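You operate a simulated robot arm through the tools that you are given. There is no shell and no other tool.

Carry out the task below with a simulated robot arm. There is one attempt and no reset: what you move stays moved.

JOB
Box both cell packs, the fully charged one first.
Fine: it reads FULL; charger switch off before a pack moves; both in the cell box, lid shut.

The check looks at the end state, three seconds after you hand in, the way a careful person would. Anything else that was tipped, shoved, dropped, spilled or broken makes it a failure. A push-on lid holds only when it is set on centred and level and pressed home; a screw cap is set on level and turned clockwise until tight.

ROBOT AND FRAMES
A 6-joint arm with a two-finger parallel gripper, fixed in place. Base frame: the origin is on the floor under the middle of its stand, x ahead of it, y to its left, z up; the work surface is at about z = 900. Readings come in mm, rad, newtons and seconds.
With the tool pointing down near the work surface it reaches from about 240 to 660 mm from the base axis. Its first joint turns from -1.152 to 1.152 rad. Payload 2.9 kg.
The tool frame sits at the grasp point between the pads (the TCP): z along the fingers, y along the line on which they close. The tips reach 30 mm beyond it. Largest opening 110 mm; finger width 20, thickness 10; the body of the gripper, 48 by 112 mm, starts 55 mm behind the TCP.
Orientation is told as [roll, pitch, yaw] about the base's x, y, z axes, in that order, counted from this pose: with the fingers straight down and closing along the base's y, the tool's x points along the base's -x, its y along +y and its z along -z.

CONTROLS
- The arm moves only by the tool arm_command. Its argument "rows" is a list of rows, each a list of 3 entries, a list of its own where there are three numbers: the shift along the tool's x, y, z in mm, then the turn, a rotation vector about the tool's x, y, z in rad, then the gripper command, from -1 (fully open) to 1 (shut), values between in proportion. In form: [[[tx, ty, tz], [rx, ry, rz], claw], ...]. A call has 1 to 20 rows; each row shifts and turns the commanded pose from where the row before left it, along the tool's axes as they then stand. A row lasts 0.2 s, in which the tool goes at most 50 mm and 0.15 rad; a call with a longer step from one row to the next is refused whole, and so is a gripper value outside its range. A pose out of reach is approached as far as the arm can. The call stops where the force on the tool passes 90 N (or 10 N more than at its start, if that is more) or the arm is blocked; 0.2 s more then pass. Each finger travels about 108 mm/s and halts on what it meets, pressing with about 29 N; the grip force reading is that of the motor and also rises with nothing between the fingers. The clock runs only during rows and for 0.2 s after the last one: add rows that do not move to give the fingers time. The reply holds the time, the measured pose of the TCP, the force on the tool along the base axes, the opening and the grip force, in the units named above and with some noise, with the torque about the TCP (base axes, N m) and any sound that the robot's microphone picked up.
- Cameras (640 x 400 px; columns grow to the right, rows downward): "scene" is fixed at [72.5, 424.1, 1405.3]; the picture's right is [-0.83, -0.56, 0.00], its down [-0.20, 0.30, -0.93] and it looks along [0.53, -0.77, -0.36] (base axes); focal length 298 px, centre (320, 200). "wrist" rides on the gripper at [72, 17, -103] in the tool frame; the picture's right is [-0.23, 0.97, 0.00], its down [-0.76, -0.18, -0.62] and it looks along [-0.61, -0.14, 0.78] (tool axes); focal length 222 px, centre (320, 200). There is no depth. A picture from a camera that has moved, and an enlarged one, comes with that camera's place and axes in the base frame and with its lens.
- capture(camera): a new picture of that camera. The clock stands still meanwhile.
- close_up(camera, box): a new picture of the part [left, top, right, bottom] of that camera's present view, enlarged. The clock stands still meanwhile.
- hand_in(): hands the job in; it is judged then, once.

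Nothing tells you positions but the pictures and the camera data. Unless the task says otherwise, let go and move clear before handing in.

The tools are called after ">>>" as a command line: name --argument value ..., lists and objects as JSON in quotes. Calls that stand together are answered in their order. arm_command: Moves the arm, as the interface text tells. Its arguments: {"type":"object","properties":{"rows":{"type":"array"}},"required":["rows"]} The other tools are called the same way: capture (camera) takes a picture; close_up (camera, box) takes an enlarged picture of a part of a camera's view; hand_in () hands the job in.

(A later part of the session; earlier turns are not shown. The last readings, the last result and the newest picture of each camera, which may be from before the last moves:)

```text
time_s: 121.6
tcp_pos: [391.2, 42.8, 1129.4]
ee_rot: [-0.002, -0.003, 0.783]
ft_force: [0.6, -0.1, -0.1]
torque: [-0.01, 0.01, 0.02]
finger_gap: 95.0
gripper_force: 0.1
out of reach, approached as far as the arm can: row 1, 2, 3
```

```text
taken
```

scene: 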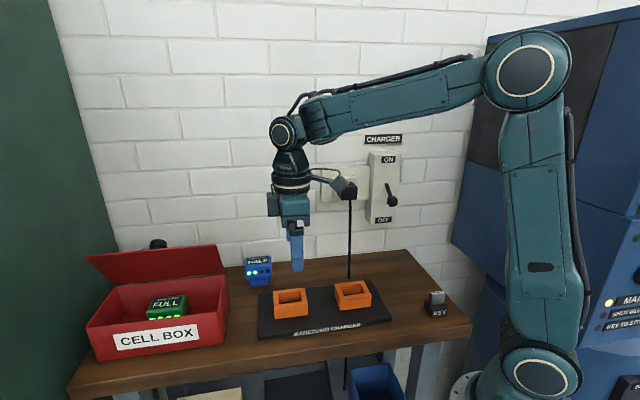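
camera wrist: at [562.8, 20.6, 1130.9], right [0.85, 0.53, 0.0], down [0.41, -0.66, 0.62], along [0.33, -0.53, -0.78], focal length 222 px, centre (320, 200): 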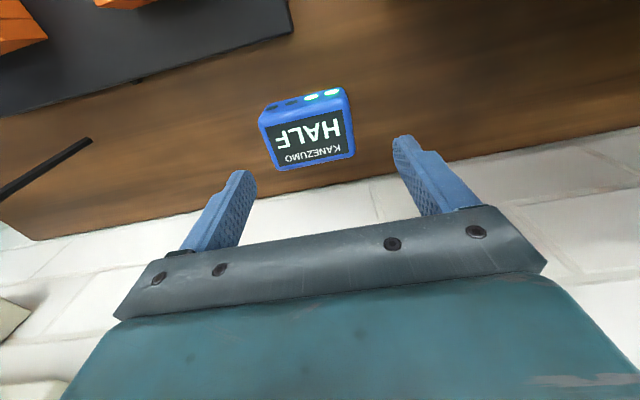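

The arm is back in its normal posture. Next I'll reopen the lid with closed, vertical fingers pushing near its right end, staying within comfortable reach.

>>> arm_command --rows '[[[-15, 2, 0], [0, 0, 0], 1], [[-30, 2, 0], [0, 0, 0], 1], [[-35, 2, 0], [0, 0, 0], 1], [[-35, 2, 0], [0, 0, 0], 1], [[-35, 2, 0], [0, 0, 0], 1], [[-21, 1, 0], [0, 0, 0], 1], [[0, 0, 20], [0, 0, 0], 1], [[0, 0, 20], [0, 0, 0], 1], [[0, 0, 12], [0, 0, 0], 1], [[0, 0, 0], [0, 0, 0], 1]]'

>>> capture --camera "scene"

>>> capture --camera "wrist"

```text
time_s: 123.8
tcp_pos: [504.7, 170.1, 1080.5]
ee_rot: [-0.003, -0.002, 0.783]
ft_force: [0.8, 0.0, -0.2]
torque: [0.01, 0.04, 0.01]
finger_gap: 0.3
gripper_force: 28.3
```

```text
taken
```

scene: 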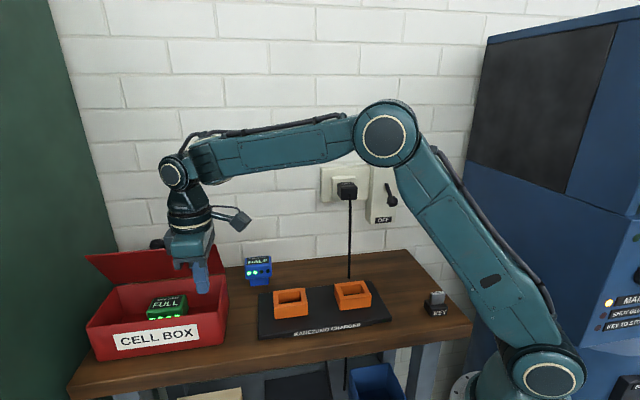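

```text
taken
camera wrist: at [441.9, 132.4, 1182.4], right [-0.53, 0.85, 0.0], down [0.66, 0.41, 0.62], along [0.53, 0.33, -0.78], focal length 222 px, centre (320, 200)
```

wrist: 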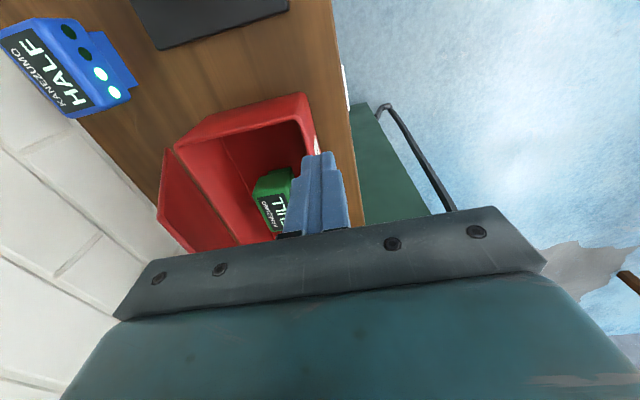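

In front of the lid with tips at z≈1050. Pushing toward the wall to swing it open again.

>>> arm_command --rows '[[[0, -14, 0], [0, 0, 0], 1], [[0, -14, 0], [0, 0, 0], 1], [[0, -14, 0], [0, 0, 0], 1], [[0, -12, 0], [0, 0, 0], 1], [[0, -8, 0], [0, 0, 0], 1], [[0, -8, 0], [0, 0, 0], 1], [[0, -8, 0], [0, 0, 0], 1], [[0, -8, 0], [0, 0, 0], 1], [[0, -8, 0], [0, 0, 0], 1], [[0, -8, 0], [0, 0, 0], 1], [[0, 0, 0], [0, 0, 0], 1]]'

>>> capture --camera "scene"

```text
time_s: 126.2
tcp_pos: [576.7, 97.3, 1080.6]
ee_rot: [-0.003, -0.001, 0.783]
ft_force: [0.1, 0.4, 0.5]
torque: [-0.03, 0.05, 0.01]
finger_gap: 0.0
gripper_force: 29.1
```

```text
taken
```

scene: 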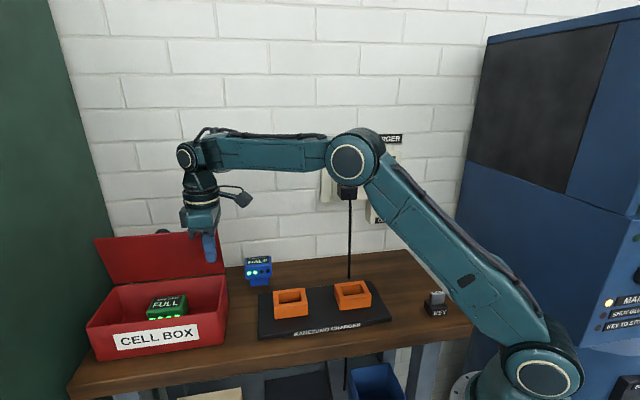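

The lid is swinging up with almost no force. Continuing past vertical.

>>> arm_command --rows '[[[0, -8, 0], [0, 0, 0], 1], [[0, -8, 0], [0, 0, 0], 1], [[0, -8, 0], [0, 0, 0], 1], [[0, -8, 0], [0, 0, 0], 1], [[0, -8, 0], [0, 0, 0], 1], [[0, -6, 0], [0, 0, 0], 1], [[0, 0, 0], [0, 0, 0], 1]]'

>>> close_up --camera "scene" --box '[70, 200, 262, 360]'

```text
time_s: 127.8
tcp_pos: [607.4, 66.8, 1080.6]
ee_rot: [0.001, 0.007, 0.787]
ft_force: [-25.0, 16.3, -1.2]
torque: [0.46, 0.76, -0.07]
finger_gap: 0.0
gripper_force: 28.7
```

```text
2.50 times, centred on (166, 280) of scene
camera zoom: at [71.8, 424.7, 1405.2], right [-0.83, -0.56, 0.0], down [-0.2, 0.3, -0.93], along [0.53, -0.77, -0.36], focal length 745 px, centre (705, 0)
```

zoom: 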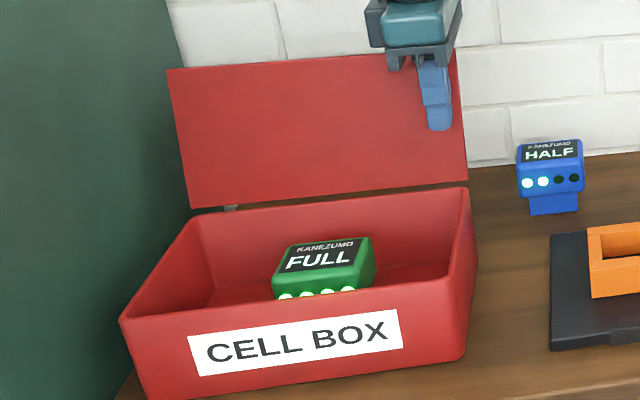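

The lid is open past vertical again. Retreating from it, then repositioning near HALF and turning the tool for a grip across its long side.

>>> arm_command --rows '[[[0, 15, 0], [0, 0, 0], 1], [[0, 25, 0], [0, 0, 0], 1], [[20, 5, -5], [0, 0, 0], 1], [[30, 0, -5], [0, 0, 0], 0.5], [[37, 0, 0], [0, 0, 0], 0], [[0, 0, 0], [0, 0, 0.1425], -0.727], [[0, 0, 0], [0, 0, 0.1425], -0.727], [[0, 0, 0], [0, 0, 0.1425], -0.727], [[0, 0, 0], [0, 0, 0.1425], -0.727], [[0, 0, 0], [0, 0, 0.1425], -0.727], [[0, 0, 0], [0, 0, 0.1425], -0.727], [[0, 0, 0], [0, 0, 0.1425], -0.727], [[0, 0, 0], [0, 0, 0.1425], -0.727], [[0, 0, 0], [0, 0, 0.1425], -0.727], [[0, 0, 0], [0, 0, 0.1425], -0.727], [[0, 0, 0], [0, 0, 0.1425], -0.727], [[0, 0, 0], [0, 0, 0], -0.727]]'

>>> capture --camera "scene"

>>> capture --camera "wrist"

```text
time_s: 131.4
tcp_pos: [515.6, 35.4, 1090.7]
ee_rot: [0.002, -0.002, -0.785]
ft_force: [-0.6, -0.9, 0.8]
torque: [0.01, -0.01, 0.01]
finger_gap: 95.1
gripper_force: 0.0
```

```text
taken
```

scene: 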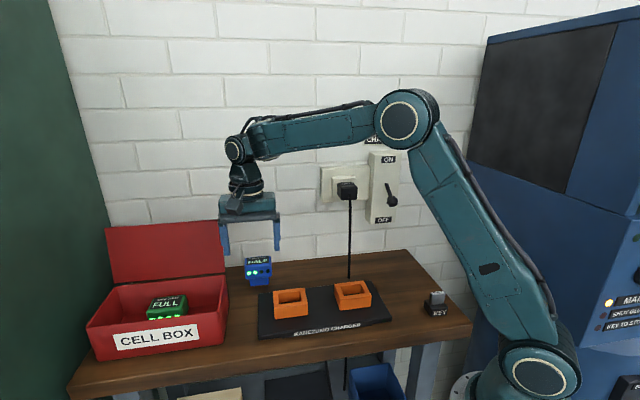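

```text
taken
camera wrist: at [476.8, 100.8, 1193.1], right [0.85, 0.53, 0.0], down [0.41, -0.66, 0.62], along [0.33, -0.53, -0.78], focal length 222 px, centre (320, 200)
```

wrist: 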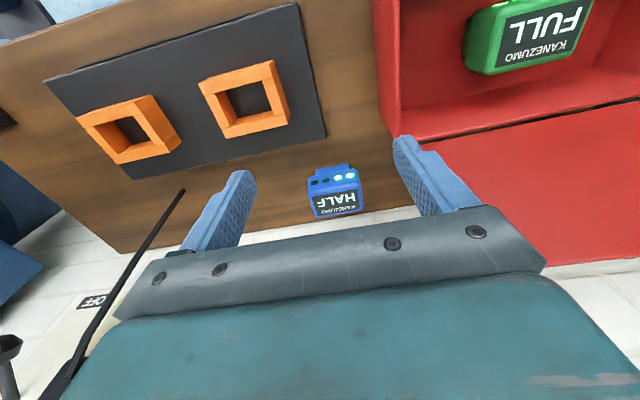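

Normal posture kept and no warnings. Moving over HALF.

>>> arm_command --rows '[[[-15, 0, 10], [0, 0, 0], -0.727], [[-28, 0, 15], [0, 0, 0], -0.727], [[-28, 0, 15], [0, 0, 0], -0.727], [[-26, 0, 10], [0, 0, 0], -0.727], [[-14, 0, 10], [0, 0, 0], -0.727], [[0, 0, 0], [0, 0, 0], -0.727]]'

>>> capture --camera "wrist"

>>> capture --camera "scene"

```text
time_s: 132.8
tcp_pos: [594.0, -41.8, 1030.2]
ee_rot: [0.002, -0.001, -0.781]
ft_force: [-0.1, -1.0, 0.3]
torque: [0.0, -0.02, 0.02]
finger_gap: 95.0
gripper_force: 0.0
```

```text
taken
camera wrist: at [556.1, 21.7, 1133.0], right [0.85, 0.53, 0.0], down [0.41, -0.66, 0.62], along [0.33, -0.53, -0.78], focal length 222 px, centre (320, 200)
```

wrist: 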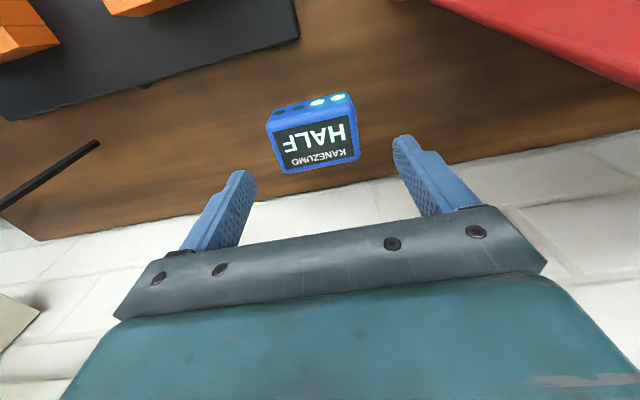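

```text
taken
```

scene: 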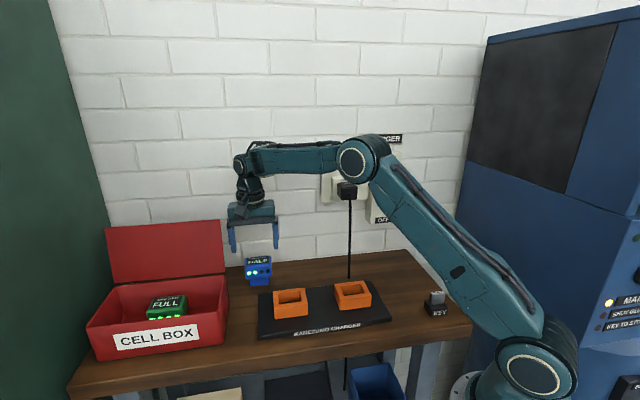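

>>> close_up --camera "wrist" --box '[230, 80, 410, 190]'

```text
3.56 times, centred on (320, 135) of wrist
camera zoom: at [556.1, 21.7, 1133.0], right [0.85, 0.53, 0.0], down [0.41, -0.66, 0.62], along [0.33, -0.53, -0.78], focal length 790 px, centre (320, 431)
```

zoom: 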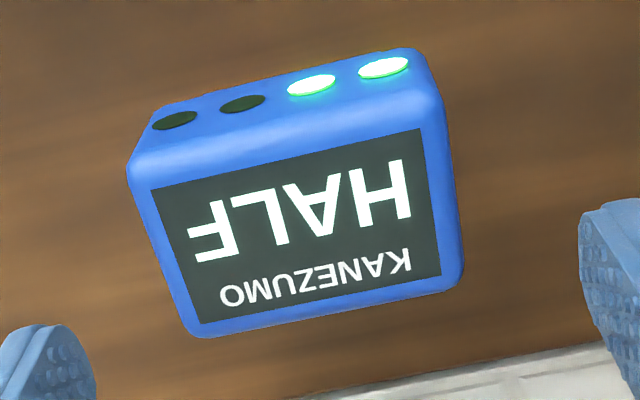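

HALF's centre is about u=388, n=451. Descending around it with the tips just above its lower lip, then gripping.

>>> arm_command --rows '[[[-1.7, -1.7, 20], [0, 0, 0], -0.727], [[0, 0, 25], [0, 0, 0], -0.727], [[0, 0, 18], [0, 0, 0], -0.727], [[0, 0, 10], [0, 0, 0], -0.727], [[0, 0, 2], [0, 0, 0], -0.727], [[0, 0, 0], [0, 0, 0], -0.727]]'

>>> close_up --camera "wrist" --box '[180, 60, 460, 230]'

>>> close_up --camera "scene" --box '[210, 220, 306, 300]'

```text
time_s: 134.2
tcp_pos: [595.4, -42.8, 956.3]
ee_rot: [0.003, -0.001, -0.783]
ft_force: [0.1, 0.4, -0.4]
torque: [0.0, 0.01, 0.01]
finger_gap: 94.7
gripper_force: 0.1
```

```text
2.29 times, centred on (320, 145) of wrist
camera zoom: at [556.0, 20.2, 1058.1], right [0.85, 0.53, 0.0], down [0.41, -0.66, 0.62], along [0.33, -0.53, -0.78], focal length 508 px, centre (320, 326)
```

zoom: 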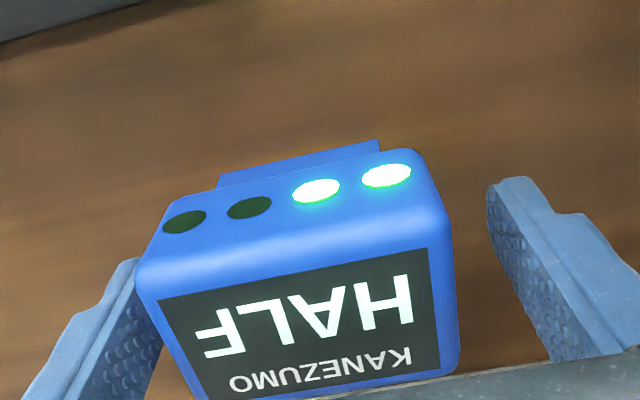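

```text
5.00 times, centred on (258, 260) of scene
camera zoom: at [72.5, 424.1, 1405.3], right [-0.83, -0.56, 0.0], down [-0.2, 0.3, -0.93], along [0.53, -0.77, -0.36], focal length 1491 px, centre (630, -100)
```

zoom: 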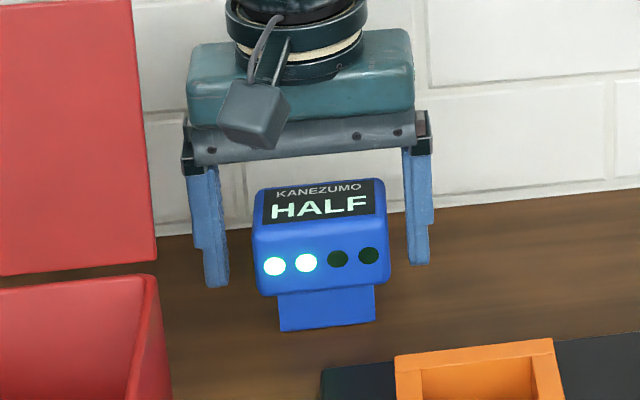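

Slightly off-centre; shifting 2 mm, then closing.

>>> arm_command --rows '[[[0, -2, 0.5], [0, 0, 0], -0.727], [[0, 0, 0], [0, 0, 0], -0.45], [[0, 0, 0], [0, 0, 0], -0.35], [[0, 0, 0], [0, 0, 0], 0], [[0, 0, 0], [0, 0, 0], 1], [[0, 0, 0], [0, 0, 0], 1], [[0, 0, 0], [0, 0, 0], 1]]'

>>> close_up --camera "scene" --box '[210, 220, 306, 300]'

>>> close_up --camera "wrist" --box '[180, 60, 460, 230]'

```text
time_s: 135.8
tcp_pos: [593.4, -46.3, 954.5]
ee_rot: [0.002, -0.001, -0.783]
ft_force: [0.2, 0.0, -0.1]
torque: [0.01, -0.03, -0.05]
finger_gap: 69.9
gripper_force: 29.1
```

```text
5.00 times, centred on (258, 260) of scene
camera zoom: at [72.5, 424.1, 1405.3], right [-0.83, -0.56, 0.0], down [-0.2, 0.3, -0.93], along [0.53, -0.77, -0.36], focal length 1491 px, centre (630, -100)
```

zoom: 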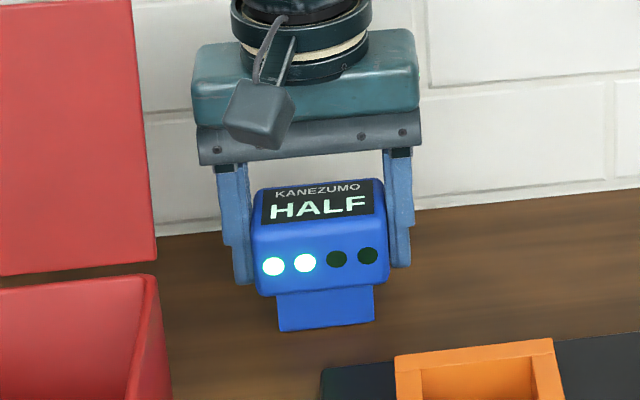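

```text
2.29 times, centred on (320, 145) of wrist
camera zoom: at [554.4, 18.5, 1057.8], right [0.85, 0.53, 0.0], down [0.41, -0.66, 0.62], along [0.33, -0.53, -0.78], focal length 508 px, centre (320, 326)
```

zoom: 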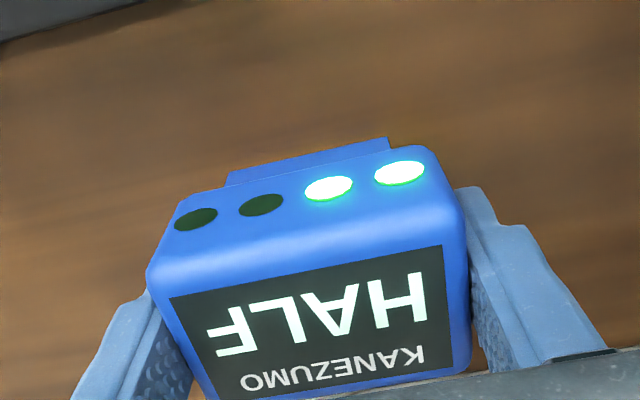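

Good square grip: 70 mm across. Lifting and moving forward over the charger, still at height, to measure the remaining space in the box.

>>> arm_command --rows '[[[0, 0, -5], [0, 0, 0], 1], [[0, 0, -10], [0, 0, 0], 1], [[0, 0, -18], [0, 0, 0], 1], [[0, 0, -20], [0, 0, 0], 1], [[0, 0, -20], [0, 0, 0], 1], [[0, 0, -20], [0, 0, 0], 1], [[0, 0, -12], [0, 0, 0], 1], [[15, 0, 0], [0, 0, 0], 1], [[25, 0, 0], [0, 0, 0], 1], [[28, 0, 0], [0, 0, 0], 1], [[28, 0, 0], [0, 0, 0], 1], [[25, 0, 0], [0, 0, 0], 1], [[17, 0, 0], [0, 0, 0], 1], [[0, 0, 0], [0, 0, 0], 1]]'

>>> capture --camera "wrist"

>>> capture --camera "scene"

```text
time_s: 138.8
tcp_pos: [495.4, 52.6, 1060.5]
ee_rot: [0.002, -0.001, -0.784]
ft_force: [-0.5, -0.2, -3.1]
torque: [-0.01, 0.03, 0.02]
finger_gap: 69.8
gripper_force: 29.1
```

```text
taken
camera wrist: at [456.0, 116.3, 1162.7], right [0.85, 0.53, 0.0], down [0.41, -0.66, 0.62], along [0.33, -0.53, -0.78], focal length 222 px, centre (320, 200)
```

wrist: 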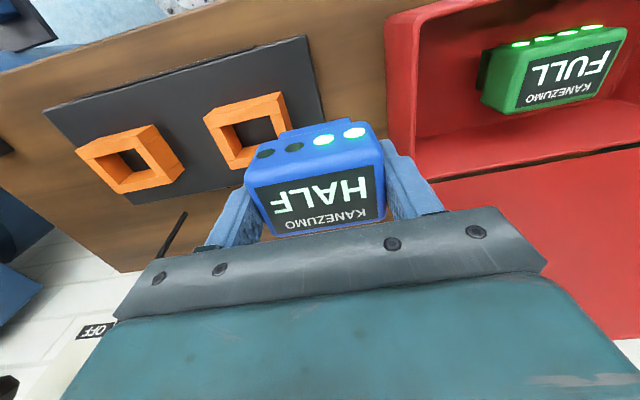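

```text
taken
```

scene: 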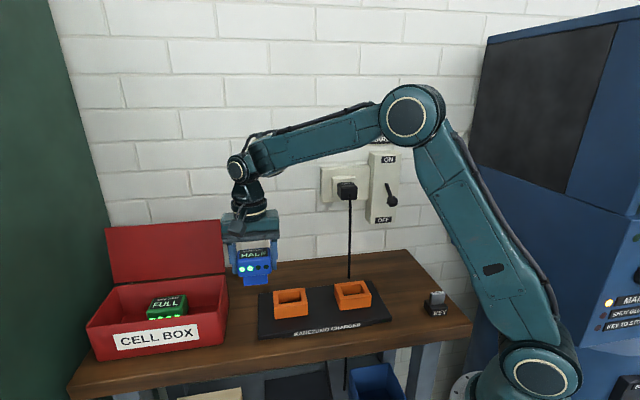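

>>> close_up --camera "wrist" --box '[380, 0, 640, 160]'

```text
2.46 times, centred on (510, 80) of wrist
camera zoom: at [456.0, 116.3, 1162.7], right [0.85, 0.53, 0.0], down [0.41, -0.66, 0.62], along [0.33, -0.53, -0.78], focal length 547 px, centre (-148, 495)
```

zoom: 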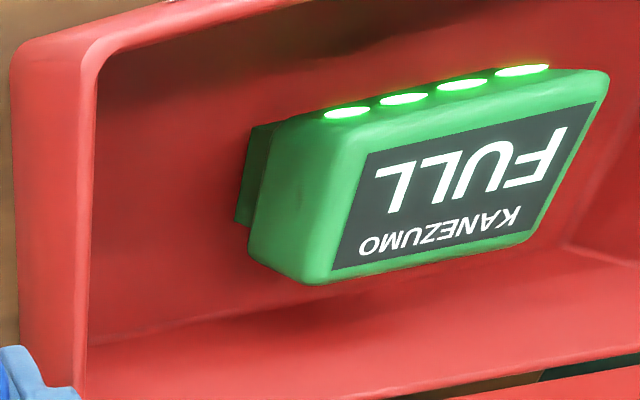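

The wrist view confirms FULL is upright, with about 73 mm free beside it. Turned 90°, HALF needs only 48 mm. Rotating it now.

>>> arm_command --rows '[[[0, 0, 0], [0, 0, -0.1], 1], [[0, 0, 0], [0, 0, -0.1425], 1], [[0, 0, 0], [0, 0, -0.1425], 1], [[0, 0, 0], [0, 0, -0.1425], 1], [[0, 0, 0], [0, 0, -0.1425], 1], [[0, 0, 0], [0, 0, -0.1425], 1], [[0, 0, 0], [0, 0, -0.1425], 1], [[0, 0, 0], [0, 0, -0.1425], 1], [[0, 0, 0], [0, 0, -0.1425], 1], [[0, 0, 0], [0, 0, -0.1425], 1], [[0, 0, 0], [0, 0, -0.1425], 1], [[0, 0, 0], [0, 0, -0.044], 1], [[0, 0, 0], [0, 0, 0], 1]]'

>>> capture --camera "wrist"

>>> capture --camera "scene"

```text
time_s: 141.6
tcp_pos: [495.1, 51.8, 1060.1]
ee_rot: [-0.001, -0.002, 0.787]
ft_force: [0.0, 0.3, -2.5]
torque: [0.02, -0.02, 0.02]
finger_gap: 69.7
gripper_force: 29.0
```

```text
taken
camera wrist: at [432.6, 13.3, 1162.6], right [-0.53, 0.85, 0.0], down [0.66, 0.41, 0.62], along [0.53, 0.33, -0.78], focal length 222 px, centre (320, 200)
```

wrist: 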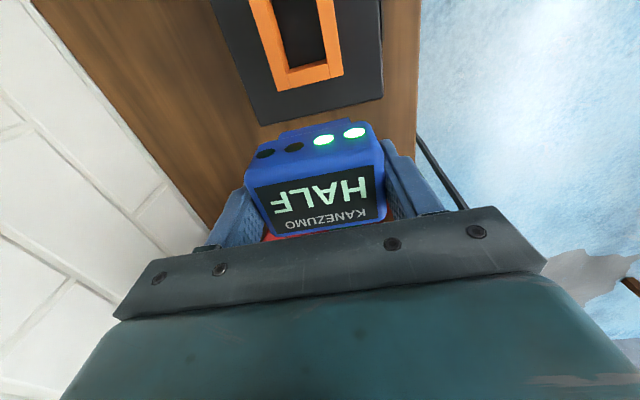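

```text
taken
```

scene: 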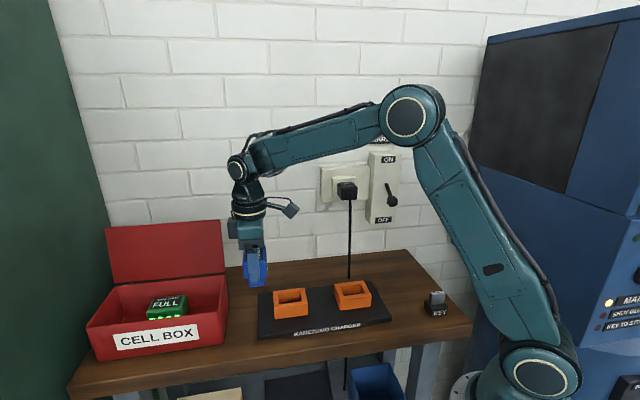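

HALF is now turned 90° and level. Moving it over the free space at the right end of the box.

>>> arm_command --rows '[[[-15, 0, 0], [0, 0, 0], 1], [[-25, 0, 0], [0, 0, 0], 1], [[-28, 0, 0], [0, 0, 0], 1], [[-25, 0, 0], [0, 0, 0], 1], [[-15, 0, 0], [0, 0, 0], 1], [[-7, 0, 0], [0, 0, 0], 1], [[0, 0, 0], [0, 0, 0], 1]]'

>>> close_up --camera "wrist" --box '[180, 40, 460, 230]'

>>> close_up --camera "scene" --box '[100, 215, 260, 345]'

```text
time_s: 143.2
tcp_pos: [576.1, 133.8, 1060.0]
ee_rot: [0.0, 0.0, 0.785]
ft_force: [-0.4, 0.0, -2.7]
torque: [0.0, -0.01, 0.02]
finger_gap: 69.6
gripper_force: 28.6
```

```text
2.11 times, centred on (320, 135) of wrist
camera zoom: at [513.5, 95.5, 1162.6], right [-0.53, 0.85, 0.0], down [0.66, 0.41, 0.62], along [0.53, 0.33, -0.78], focal length 468 px, centre (320, 337)
```

zoom: 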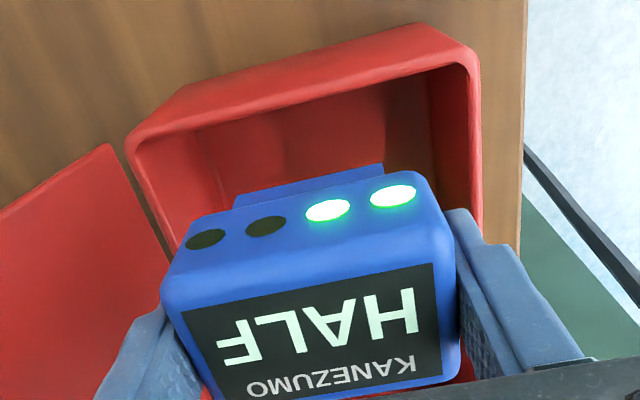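

```text
3.08 times, centred on (180, 280) of scene
camera zoom: at [72.6, 424.2, 1405.3], right [-0.83, -0.56, 0.0], down [-0.2, 0.3, -0.93], along [0.53, -0.77, -0.36], focal length 917 px, centre (751, -46)
```

zoom: 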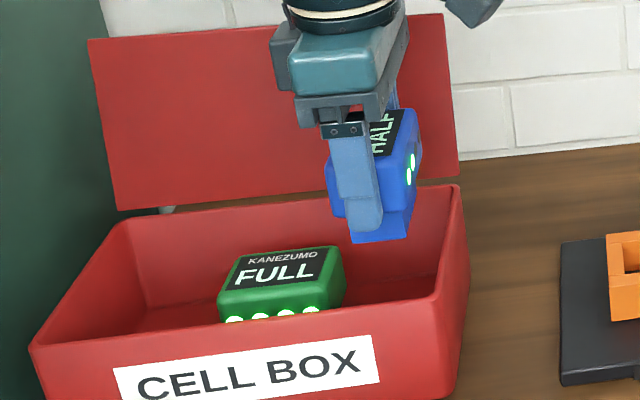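

Plenty of clearance all round now. Lowering in steps with force checks after each.

>>> arm_command --rows '[[[0, 0, 10], [0, 0, 0], 1], [[0, 0, 15], [0, 0, 0], 1], [[0, 0, 15], [0, 0, 0], 1], [[0, 0, 8], [0, 0, 0], 1], [[0, 0, 0], [0, 0, 0], 1]]'

>>> close_up --camera "scene" --box '[100, 215, 260, 345]'

>>> close_up --camera "wrist" --box '[180, 40, 460, 230]'

```text
time_s: 144.4
tcp_pos: [578.1, 132.5, 1012.0]
ee_rot: [-0.001, -0.002, 0.787]
ft_force: [-0.2, 0.9, -1.6]
torque: [-0.01, -0.01, 0.0]
finger_gap: 70.0
gripper_force: 29.0
```

```text
3.08 times, centred on (180, 280) of scene
camera zoom: at [72.6, 424.2, 1405.3], right [-0.83, -0.56, 0.0], down [-0.2, 0.3, -0.93], along [0.53, -0.77, -0.36], focal length 917 px, centre (751, -46)
```

zoom: 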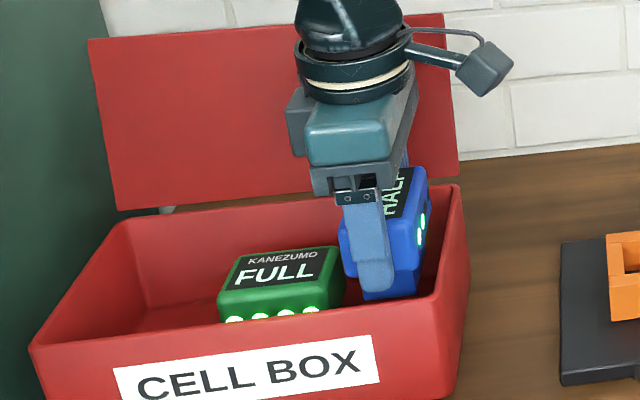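

```text
2.11 times, centred on (320, 135) of wrist
camera zoom: at [514.2, 94.5, 1114.0], right [-0.53, 0.85, 0.0], down [0.66, 0.41, 0.62], along [0.53, 0.33, -0.78], focal length 468 px, centre (320, 337)
```

zoom: 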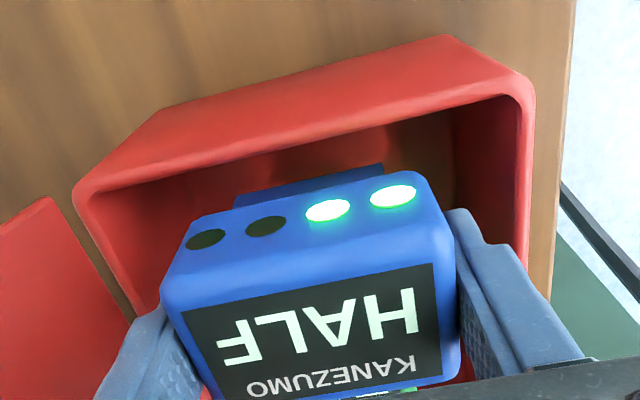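

>>> arm_command --rows '[[[0, 0, 8], [0, 0, 0], 1], [[0, 0, 8], [0, 0, 0], 1], [[0, 0, 6], [0, 0, 0], 1], [[0, 0, 0], [0, 0, 0], 1]]'

>>> arm_command --rows '[[[0, 0, 5], [0, 0, 0], 1], [[0, 0, 5], [0, 0, 0], 1], [[0, 0, 0], [0, 0, 0], 1]]'

```text
time_s: 145.4
tcp_pos: [577.3, 132.4, 989.2]
ee_rot: [-0.003, -0.002, 0.785]
ft_force: [0.3, 0.1, -1.9]
torque: [-0.01, -0.04, 0.04]
finger_gap: 69.8
gripper_force: 29.0
```

```text
time_s: 146.2
tcp_pos: [576.0, 132.9, 980.4]
ee_rot: [-0.002, 0.001, 0.785]
ft_force: [-0.1, -0.4, -2.9]
torque: [0.0, -0.01, 0.04]
finger_gap: 69.7
gripper_force: 28.8
```

>>> arm_command --rows '[[[0, 0, 4], [0, 0, 0], 1], [[0, 0, 3], [0, 0, 0], 1], [[0, 0, 0], [0, 0, 0], 1]]'

>>> arm_command --rows '[[[0, 0, 2], [0, 0, 0], 1], [[0, 0, 2], [0, 0, 0], 1], [[0, 0, 0], [0, 0, 0], 1]]'

>>> close_up --camera "scene" --box '[100, 215, 260, 345]'

```text
time_s: 147.0
tcp_pos: [576.9, 132.7, 973.3]
ee_rot: [-0.002, -0.001, 0.785]
ft_force: [0.1, 0.5, -3.0]
torque: [0.03, 0.03, -0.01]
finger_gap: 70.0
gripper_force: 29.3
```

```text
time_s: 147.8
tcp_pos: [576.3, 133.4, 968.6]
ee_rot: [-0.003, -0.001, 0.785]
ft_force: [0.6, -0.2, -3.1]
torque: [-0.01, 0.02, 0.0]
finger_gap: 69.9
gripper_force: 29.1
```

```text
3.08 times, centred on (180, 280) of scene
camera zoom: at [72.6, 424.2, 1405.3], right [-0.83, -0.56, 0.0], down [-0.2, 0.3, -0.93], along [0.53, -0.77, -0.36], focal length 917 px, centre (751, -46)
```

zoom: 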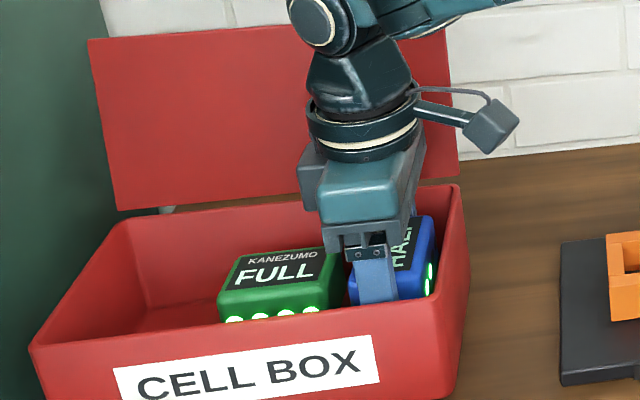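

>>> arm_command --rows '[[[0, 0, 2], [0, 0, 0], 1], [[0, 0, 2], [0, 0, 0], 1], [[0, 0, 0], [0, 0, 0], 1]]'

>>> arm_command --rows '[[[0, 0, 2], [0, 0, 0], 1], [[0, 0, 0], [0, 0, 0], 1]]'

```text
time_s: 148.6
tcp_pos: [576.7, 132.9, 965.4]
ee_rot: [-0.002, -0.001, 0.786]
ft_force: [0.8, 0.7, -2.6]
torque: [-0.01, -0.01, 0.0]
finger_gap: 69.9
gripper_force: 28.8
```

```text
time_s: 149.2
tcp_pos: [577.8, 132.7, 962.1]
ee_rot: [-0.002, -0.002, 0.785]
ft_force: [0.1, 0.0, -3.0]
torque: [0.01, -0.01, -0.02]
finger_gap: 69.8
gripper_force: 29.2
```

>>> arm_command --rows '[[[0, 0, 2], [0, 0, 0], 1], [[0, 0, 0], [0, 0, 0], 1]]'

>>> arm_command --rows '[[[0, 0, 2], [0, 0, 0], 1], [[0, 0, 0], [0, 0, 0], 1]]'

```text
time_s: 149.8
tcp_pos: [576.0, 132.4, 959.8]
ee_rot: [-0.001, -0.002, 0.788]
ft_force: [-0.5, -0.5, -2.3]
torque: [0.03, -0.01, -0.04]
finger_gap: 69.7
gripper_force: 28.8
```

```text
time_s: 150.4
tcp_pos: [575.9, 132.4, 960.9]
ee_rot: [-0.004, -0.002, 0.786]
ft_force: [-5.4, -1.3, 14.9]
torque: [0.14, 0.59, 0.03]
finger_gap: 70.0
gripper_force: 29.2
```

Contact with the box floor at z≈960. Easing off slightly and releasing with a small opening, then rising.

>>> arm_command --rows '[[[0, 0, -1], [0, 0, 0], 1], [[0, 0, 0], [0, 0, 0], -0.35], [[0, 0, 0], [0, 0, 0], -0.42], [[0, 0, 0], [0, 0, 0], -0.42], [[0, 0, -4], [0, 0, 0], -0.42], [[0, 0, -10], [0, 0, 0], -0.42], [[0, 0, -15], [0, 0, 0], -0.42], [[0, 0, -20], [0, 0, 0], -0.42], [[0, 0, -20], [0, 0, 0], -0.42], [[0, 0, 0], [0, 0, 0], -0.42]]'

>>> close_up --camera "scene" --box '[100, 215, 260, 345]'

>>> capture --camera "wrist"

```text
time_s: 152.6
tcp_pos: [575.9, 133.9, 1029.7]
ee_rot: [-0.002, -0.002, 0.786]
ft_force: [-0.6, -0.4, 0.0]
torque: [0.01, 0.0, 0.02]
finger_gap: 78.0
gripper_force: 0.0
```

```text
3.08 times, centred on (180, 280) of scene
camera zoom: at [72.5, 424.1, 1405.3], right [-0.83, -0.56, 0.0], down [-0.2, 0.3, -0.93], along [0.53, -0.77, -0.36], focal length 917 px, centre (751, -46)
```

zoom: 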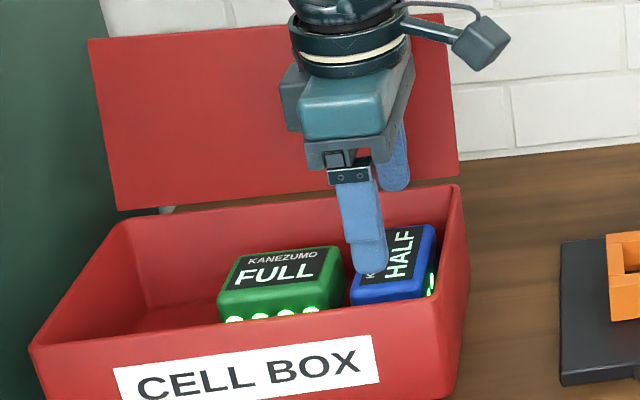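

```text
taken
camera wrist: at [514.3, 94.8, 1132.3], right [-0.53, 0.85, 0.0], down [0.66, 0.41, 0.62], along [0.53, 0.33, -0.78], focal length 222 px, centre (320, 200)
```

wrist: 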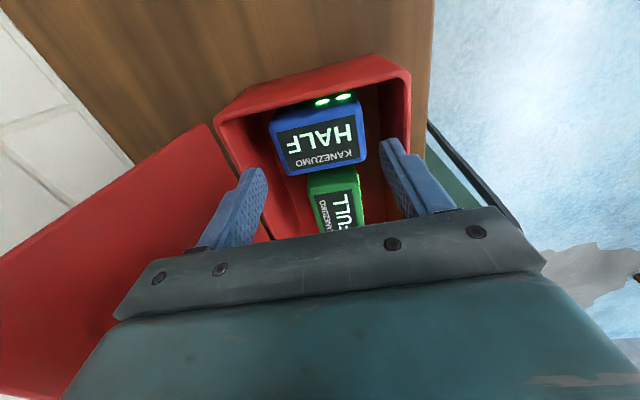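

Both packs are upright in the box, below the rim. Now to close the lid: I'll go round behind it near its right end with one open finger and push it forward.

>>> arm_command --rows '[[[0, 0, -15], [0, 0, 0], -0.42], [[10, 0, -20], [0, 0, 0], -0.42], [[25, 0, -15], [0, 0, 0], -0.42], [[28, 0, -5], [0, 0, 0], -0.42], [[30, 0, 0], [0, 0, 0], -0.42], [[24, 0, 0], [0, 0, 0], -0.42], [[0, 0, 0], [0, 0, 0.1425], -0.42], [[0, 0, 0], [0, 0, 0.1425], -0.42], [[0, 0, 0], [0, 0, 0.1425], -0.42], [[0, 0, 0], [0, 0, 0.1425], -0.42], [[0, 0, 0], [0, 0, 0.1425], -0.42], [[0, 0, 0], [0, 0, 0.1425], -0.42], [[0, 0, 0], [0, 0, 0.1425], -0.42], [[0, 0, 0], [0, 0, 0.1425], -0.42], [[0, 0, 0], [0, 0, 0.1425], -0.42], [[0, 0, 0], [0, 0, 0.1425], -0.42], [[0, 0, 0], [0, 0, 0.1425], -0.42], [[0, 0, 0], [0, 0, 0], -0.42]]'

>>> capture --camera "wrist"

>>> capture --camera "scene"

```text
time_s: 156.4
tcp_pos: [493.4, 49.9, 1082.9]
ee_rot: [0.003, -0.001, -0.783]
ft_force: [0.1, 0.4, -0.8]
torque: [0.0, -0.01, 0.01]
finger_gap: 77.8
gripper_force: 0.1
```

```text
taken
camera wrist: at [454.8, 114.6, 1186.8], right [0.85, 0.53, 0.0], down [0.41, -0.66, 0.62], along [0.33, -0.53, -0.78], focal length 222 px, centre (320, 200)
```

wrist: 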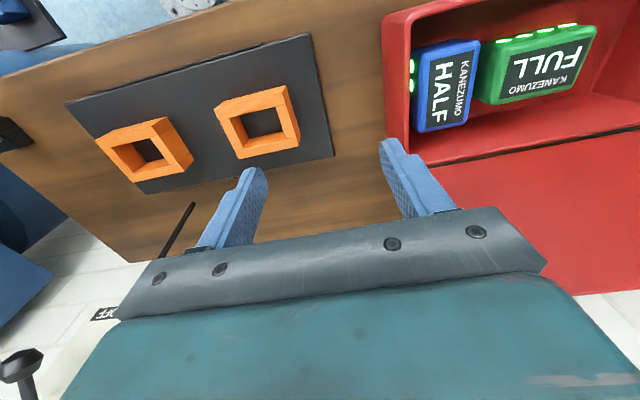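

```text
taken
```

scene: 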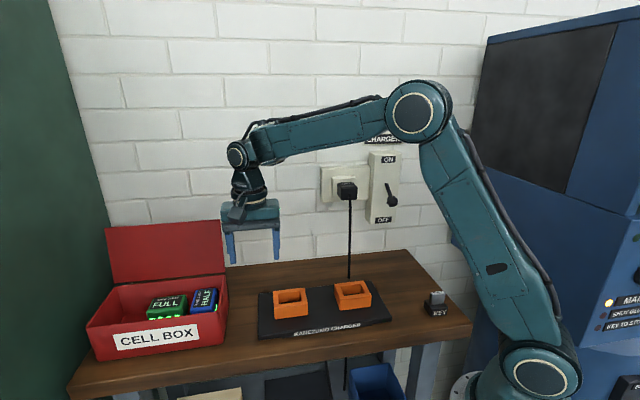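

Both packs sit neatly in the box. Moving back past the lid's right edge, well to the side of it, then stepping one finger in behind it.

>>> arm_command --rows '[[[-15, 0, 0], [0, 0, 0], -0.42], [[-25, 0, 0], [0, 0, 0], -0.42], [[-28, 0, 0], [0, 0, 0], -0.42], [[-28, 0, 0], [0, 0, 0], -0.42], [[-20, 0, 0], [0, 0, 0], -0.42], [[-10, 0, 0], [0, 0, 0], -0.42], [[0, 0, 0], [0, 0, 0], -1], [[0, 0, 0], [0, 0, 0], -1], [[0, 0, 0], [0, 0, 0], -1]]'

>>> capture --camera "wrist"

>>> capture --camera "scene"

```text
time_s: 158.4
tcp_pos: [582.5, -38.0, 1085.2]
ee_rot: [0.002, -0.003, -0.782]
ft_force: [0.1, -0.1, -0.6]
torque: [0.01, -0.02, -0.01]
finger_gap: 109.7
gripper_force: 0.1
```

```text
taken
camera wrist: at [543.6, 26.3, 1187.2], right [0.85, 0.53, 0.0], down [0.41, -0.66, 0.62], along [0.33, -0.53, -0.78], focal length 222 px, centre (320, 200)
```

wrist: 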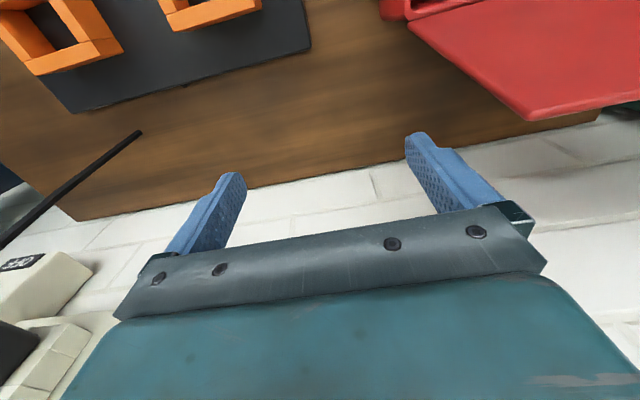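

```text
taken
```

scene: 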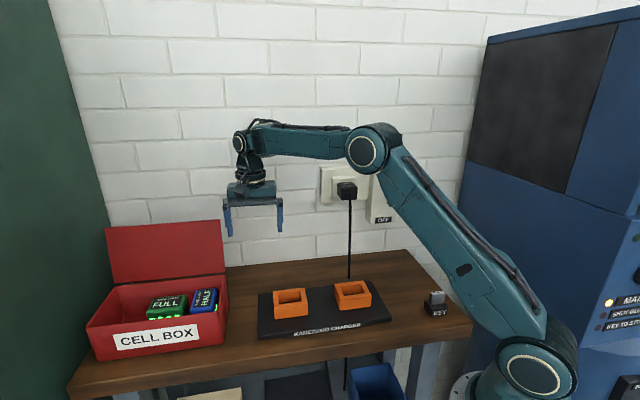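

The lid's top corner is at about n≈405, z≈1114, so the open finger will pass behind it. Stepping left 38 mm, then pushing forward slowly.

>>> arm_command --rows '[[[0, 12, 0], [0, 0, 0], -1], [[0, 14, 0], [0, 0, 0], -1], [[0, 12, 0], [0, 0, 0], -1], [[0, 0, 0], [0, 0, 0], -1]]'

>>> capture --camera "wrist"

```text
time_s: 159.4
tcp_pos: [609.3, -10.7, 1084.1]
ee_rot: [0.002, -0.002, -0.783]
ft_force: [-0.8, 0.4, 0.5]
torque: [0.01, 0.0, -0.03]
finger_gap: 109.9
gripper_force: 0.0
```

```text
taken
camera wrist: at [570.7, 53.0, 1186.8], right [0.85, 0.53, 0.0], down [0.41, -0.66, 0.62], along [0.33, -0.53, -0.78], focal length 222 px, centre (320, 200)
```

wrist: 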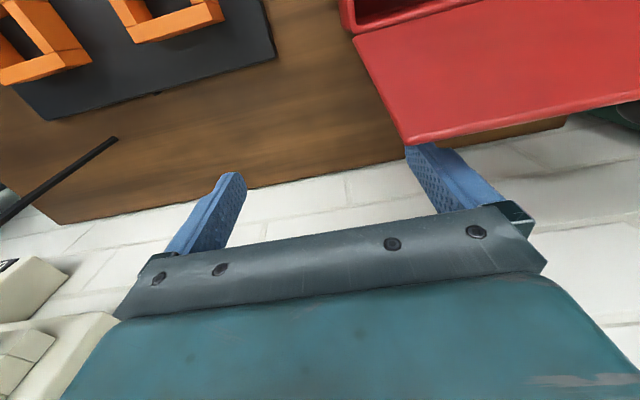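

The finger is behind the lid's corner. Pushing forward toward the front of the bench.

>>> arm_command --rows '[[[8, 0, 0], [0, 0, 0], -1], [[10, 0, 0], [0, 0, 0], -1], [[10, 0, 0], [0, 0, 0], -1], [[10, 0, 0], [0, 0, 0], -1], [[10, 0, 0], [0, 0, 0], -1], [[10, 0, 0], [0, 0, 0], -1], [[10, 0, 0], [0, 0, 0], -1], [[0, 0, 0], [0, 0, 0], -1]]'

>>> capture --camera "scene"

>>> capture --camera "wrist"

```text
time_s: 161.2
tcp_pos: [560.6, 36.4, 1082.9]
ee_rot: [0.001, -0.001, -0.781]
ft_force: [0.3, 0.1, 0.1]
torque: [-0.01, -0.04, 0.01]
finger_gap: 110.0
gripper_force: 0.0
```

```text
taken
```

scene: 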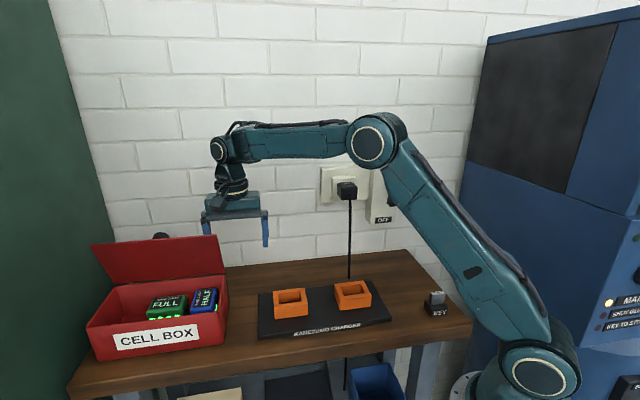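

```text
taken
camera wrist: at [522.0, 100.7, 1186.9], right [0.85, 0.53, 0.0], down [0.41, -0.66, 0.62], along [0.33, -0.53, -0.78], focal length 222 px, centre (320, 200)
```

wrist: 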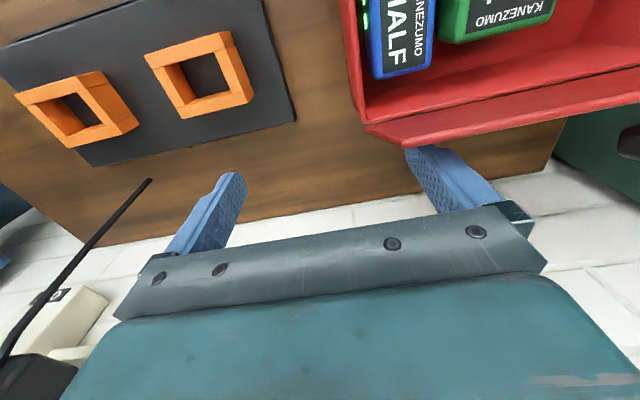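

The lid is coming forward smoothly. Continuing.

>>> arm_command --rows '[[[8, 0, 0], [0, 0, 0], -1], [[10, 0, 0], [0, 0, 0], -1], [[10, 0, 0], [0, 0, 0], -1], [[10, 0, 0], [0, 0, 0], -1], [[10, 0, 0], [0, 0, 0], -1], [[10, 0, 0], [0, 0, 0], -1], [[10, 0, 0], [0, 0, 0], -1], [[0, 0, 0], [0, 0, 0], -1]]'

>>> capture --camera "scene"

>>> capture --camera "wrist"

```text
time_s: 163.0
tcp_pos: [513.4, 85.5, 1082.9]
ee_rot: [0.002, -0.002, -0.779]
ft_force: [0.0, 0.7, -0.7]
torque: [0.01, -0.03, -0.03]
finger_gap: 110.1
gripper_force: 0.1
```

```text
taken
```

scene: 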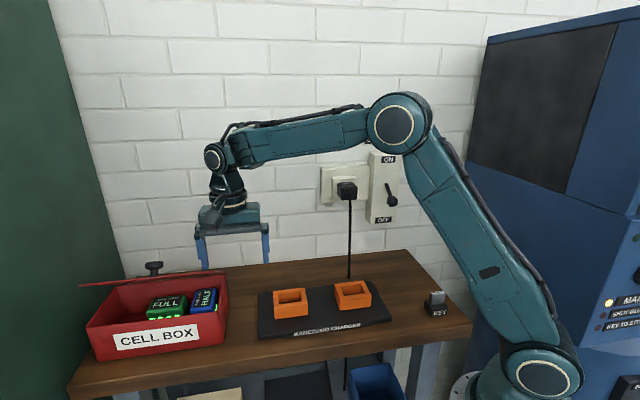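

```text
taken
camera wrist: at [474.4, 148.6, 1186.4], right [0.85, 0.53, 0.0], down [0.41, -0.66, 0.62], along [0.33, -0.53, -0.78], focal length 222 px, centre (320, 200)
```

wrist: 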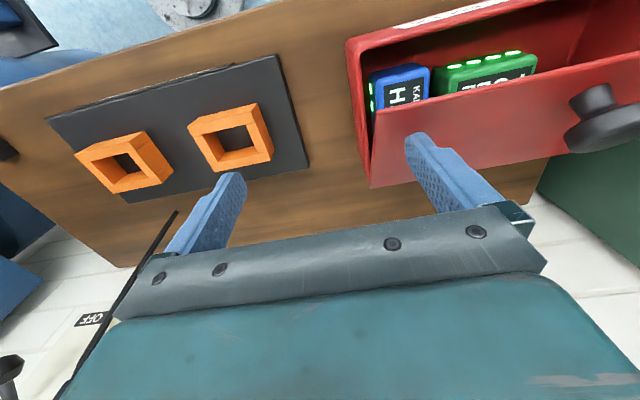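

The lid is now at about 40° and the finger is on top of it. Moving nearer its front edge, then pressing down gradually.

>>> arm_command --rows '[[[9, 0, 0], [0, 0, 0], -1], [[9, 0, 0], [0, 0, 0], -1], [[9, 0, 0], [0, 0, 0], -1], [[0, 0, 8], [0, 0, 0], -1], [[0, 0, 8], [0, 0, 0], -1], [[0, 0, 8], [0, 0, 0], -1], [[0, 0, 8], [0, 0, 0], -1], [[0, 0, 0], [0, 0, 0], -1]]'

>>> capture --camera "scene"

>>> capture --camera "wrist"

```text
time_s: 164.8
tcp_pos: [493.8, 103.8, 1052.2]
ee_rot: [-0.001, -0.003, -0.783]
ft_force: [-0.1, 0.4, 0.6]
torque: [-0.01, -0.02, 0.03]
finger_gap: 109.5
gripper_force: 0.2
```

```text
taken
```

scene: 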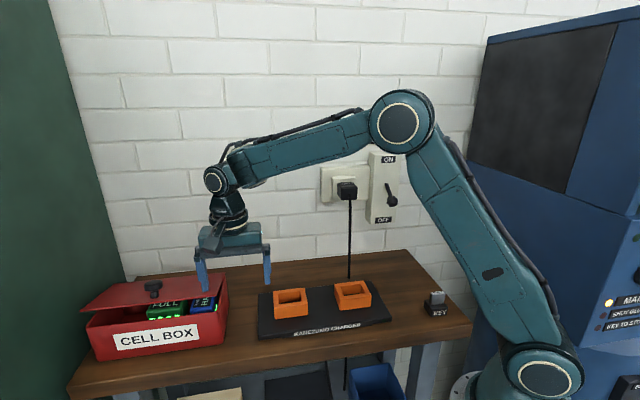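

```text
taken
camera wrist: at [455.4, 167.5, 1154.2], right [0.85, 0.53, 0.0], down [0.41, -0.66, 0.62], along [0.33, -0.53, -0.78], focal length 222 px, centre (320, 200)
```

wrist: 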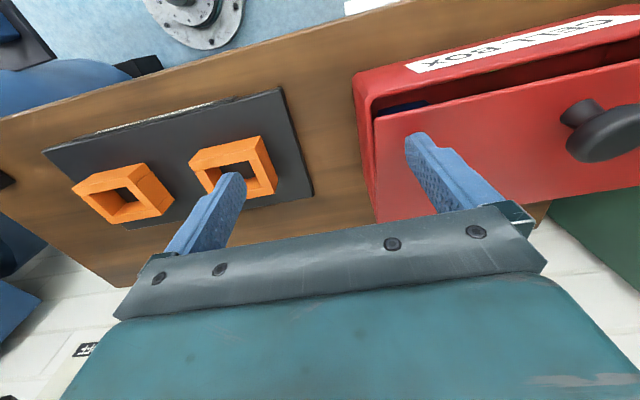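

Lid is at roughly 20° and closing with very little force. Continuing down to fully shut.

>>> arm_command --rows '[[[0, 0, 6], [0, 0, 0], -1], [[0, 0, 6], [0, 0, 0], -1], [[0, 0, 6], [0, 0, 0], -1], [[0, 0, 4], [0, 0, 0], -1], [[0, 0, 0], [0, 0, 0], -1]]'

>>> close_up --camera "scene" --box '[70, 220, 262, 360]'

```text
time_s: 166.0
tcp_pos: [495.0, 102.5, 1030.4]
ee_rot: [0.002, -0.002, -0.781]
ft_force: [-0.4, -0.9, -0.1]
torque: [0.02, -0.02, 0.0]
finger_gap: 110.1
gripper_force: 0.0
```

```text
2.86 times, centred on (166, 290) of scene
camera zoom: at [72.5, 424.1, 1405.3], right [-0.83, -0.56, 0.0], down [-0.2, 0.3, -0.93], along [0.53, -0.77, -0.36], focal length 852 px, centre (760, -57)
```

zoom: 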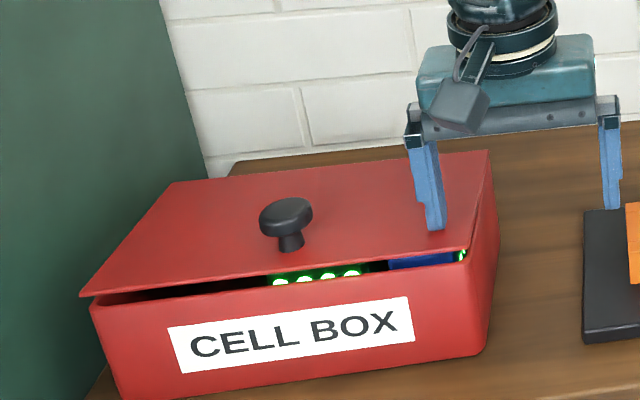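

Nearly shut. Pressing the last bit in small steps.

>>> arm_command --rows '[[[0, 0, 4], [0, 0, 0], -1], [[0, 0, 3], [0, 0, 0], -1], [[0, 0, 0], [0, 0, 0], -1]]'

>>> arm_command --rows '[[[0, 0, 3], [0, 0, 0], -1], [[0, 0, 2], [0, 0, 0], -1], [[0, 0, 0], [0, 0, 0], -1]]'

>>> close_up --camera "scene" --box '[70, 220, 262, 360]'

```text
time_s: 166.8
tcp_pos: [493.2, 102.7, 1022.2]
ee_rot: [0.002, -0.001, -0.783]
ft_force: [0.5, 0.5, 0.0]
torque: [0.03, -0.06, 0.0]
finger_gap: 110.1
gripper_force: 0.1
```

```text
time_s: 167.6
tcp_pos: [494.6, 104.1, 1020.6]
ee_rot: [0.007, -0.006, -0.778]
ft_force: [-5.9, 2.6, 27.3]
torque: [1.17, -0.84, 0.26]
finger_gap: 108.6
gripper_force: 0.1
```

```text
2.86 times, centred on (166, 290) of scene
camera zoom: at [71.9, 424.1, 1405.4], right [-0.83, -0.56, 0.0], down [-0.2, 0.3, -0.93], along [0.53, -0.77, -0.36], focal length 852 px, centre (760, -57)
```

zoom: 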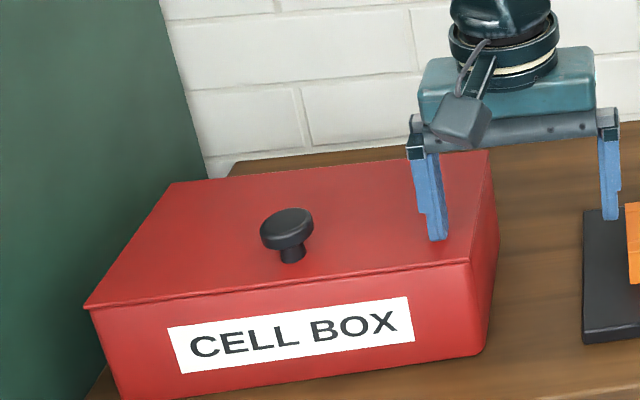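

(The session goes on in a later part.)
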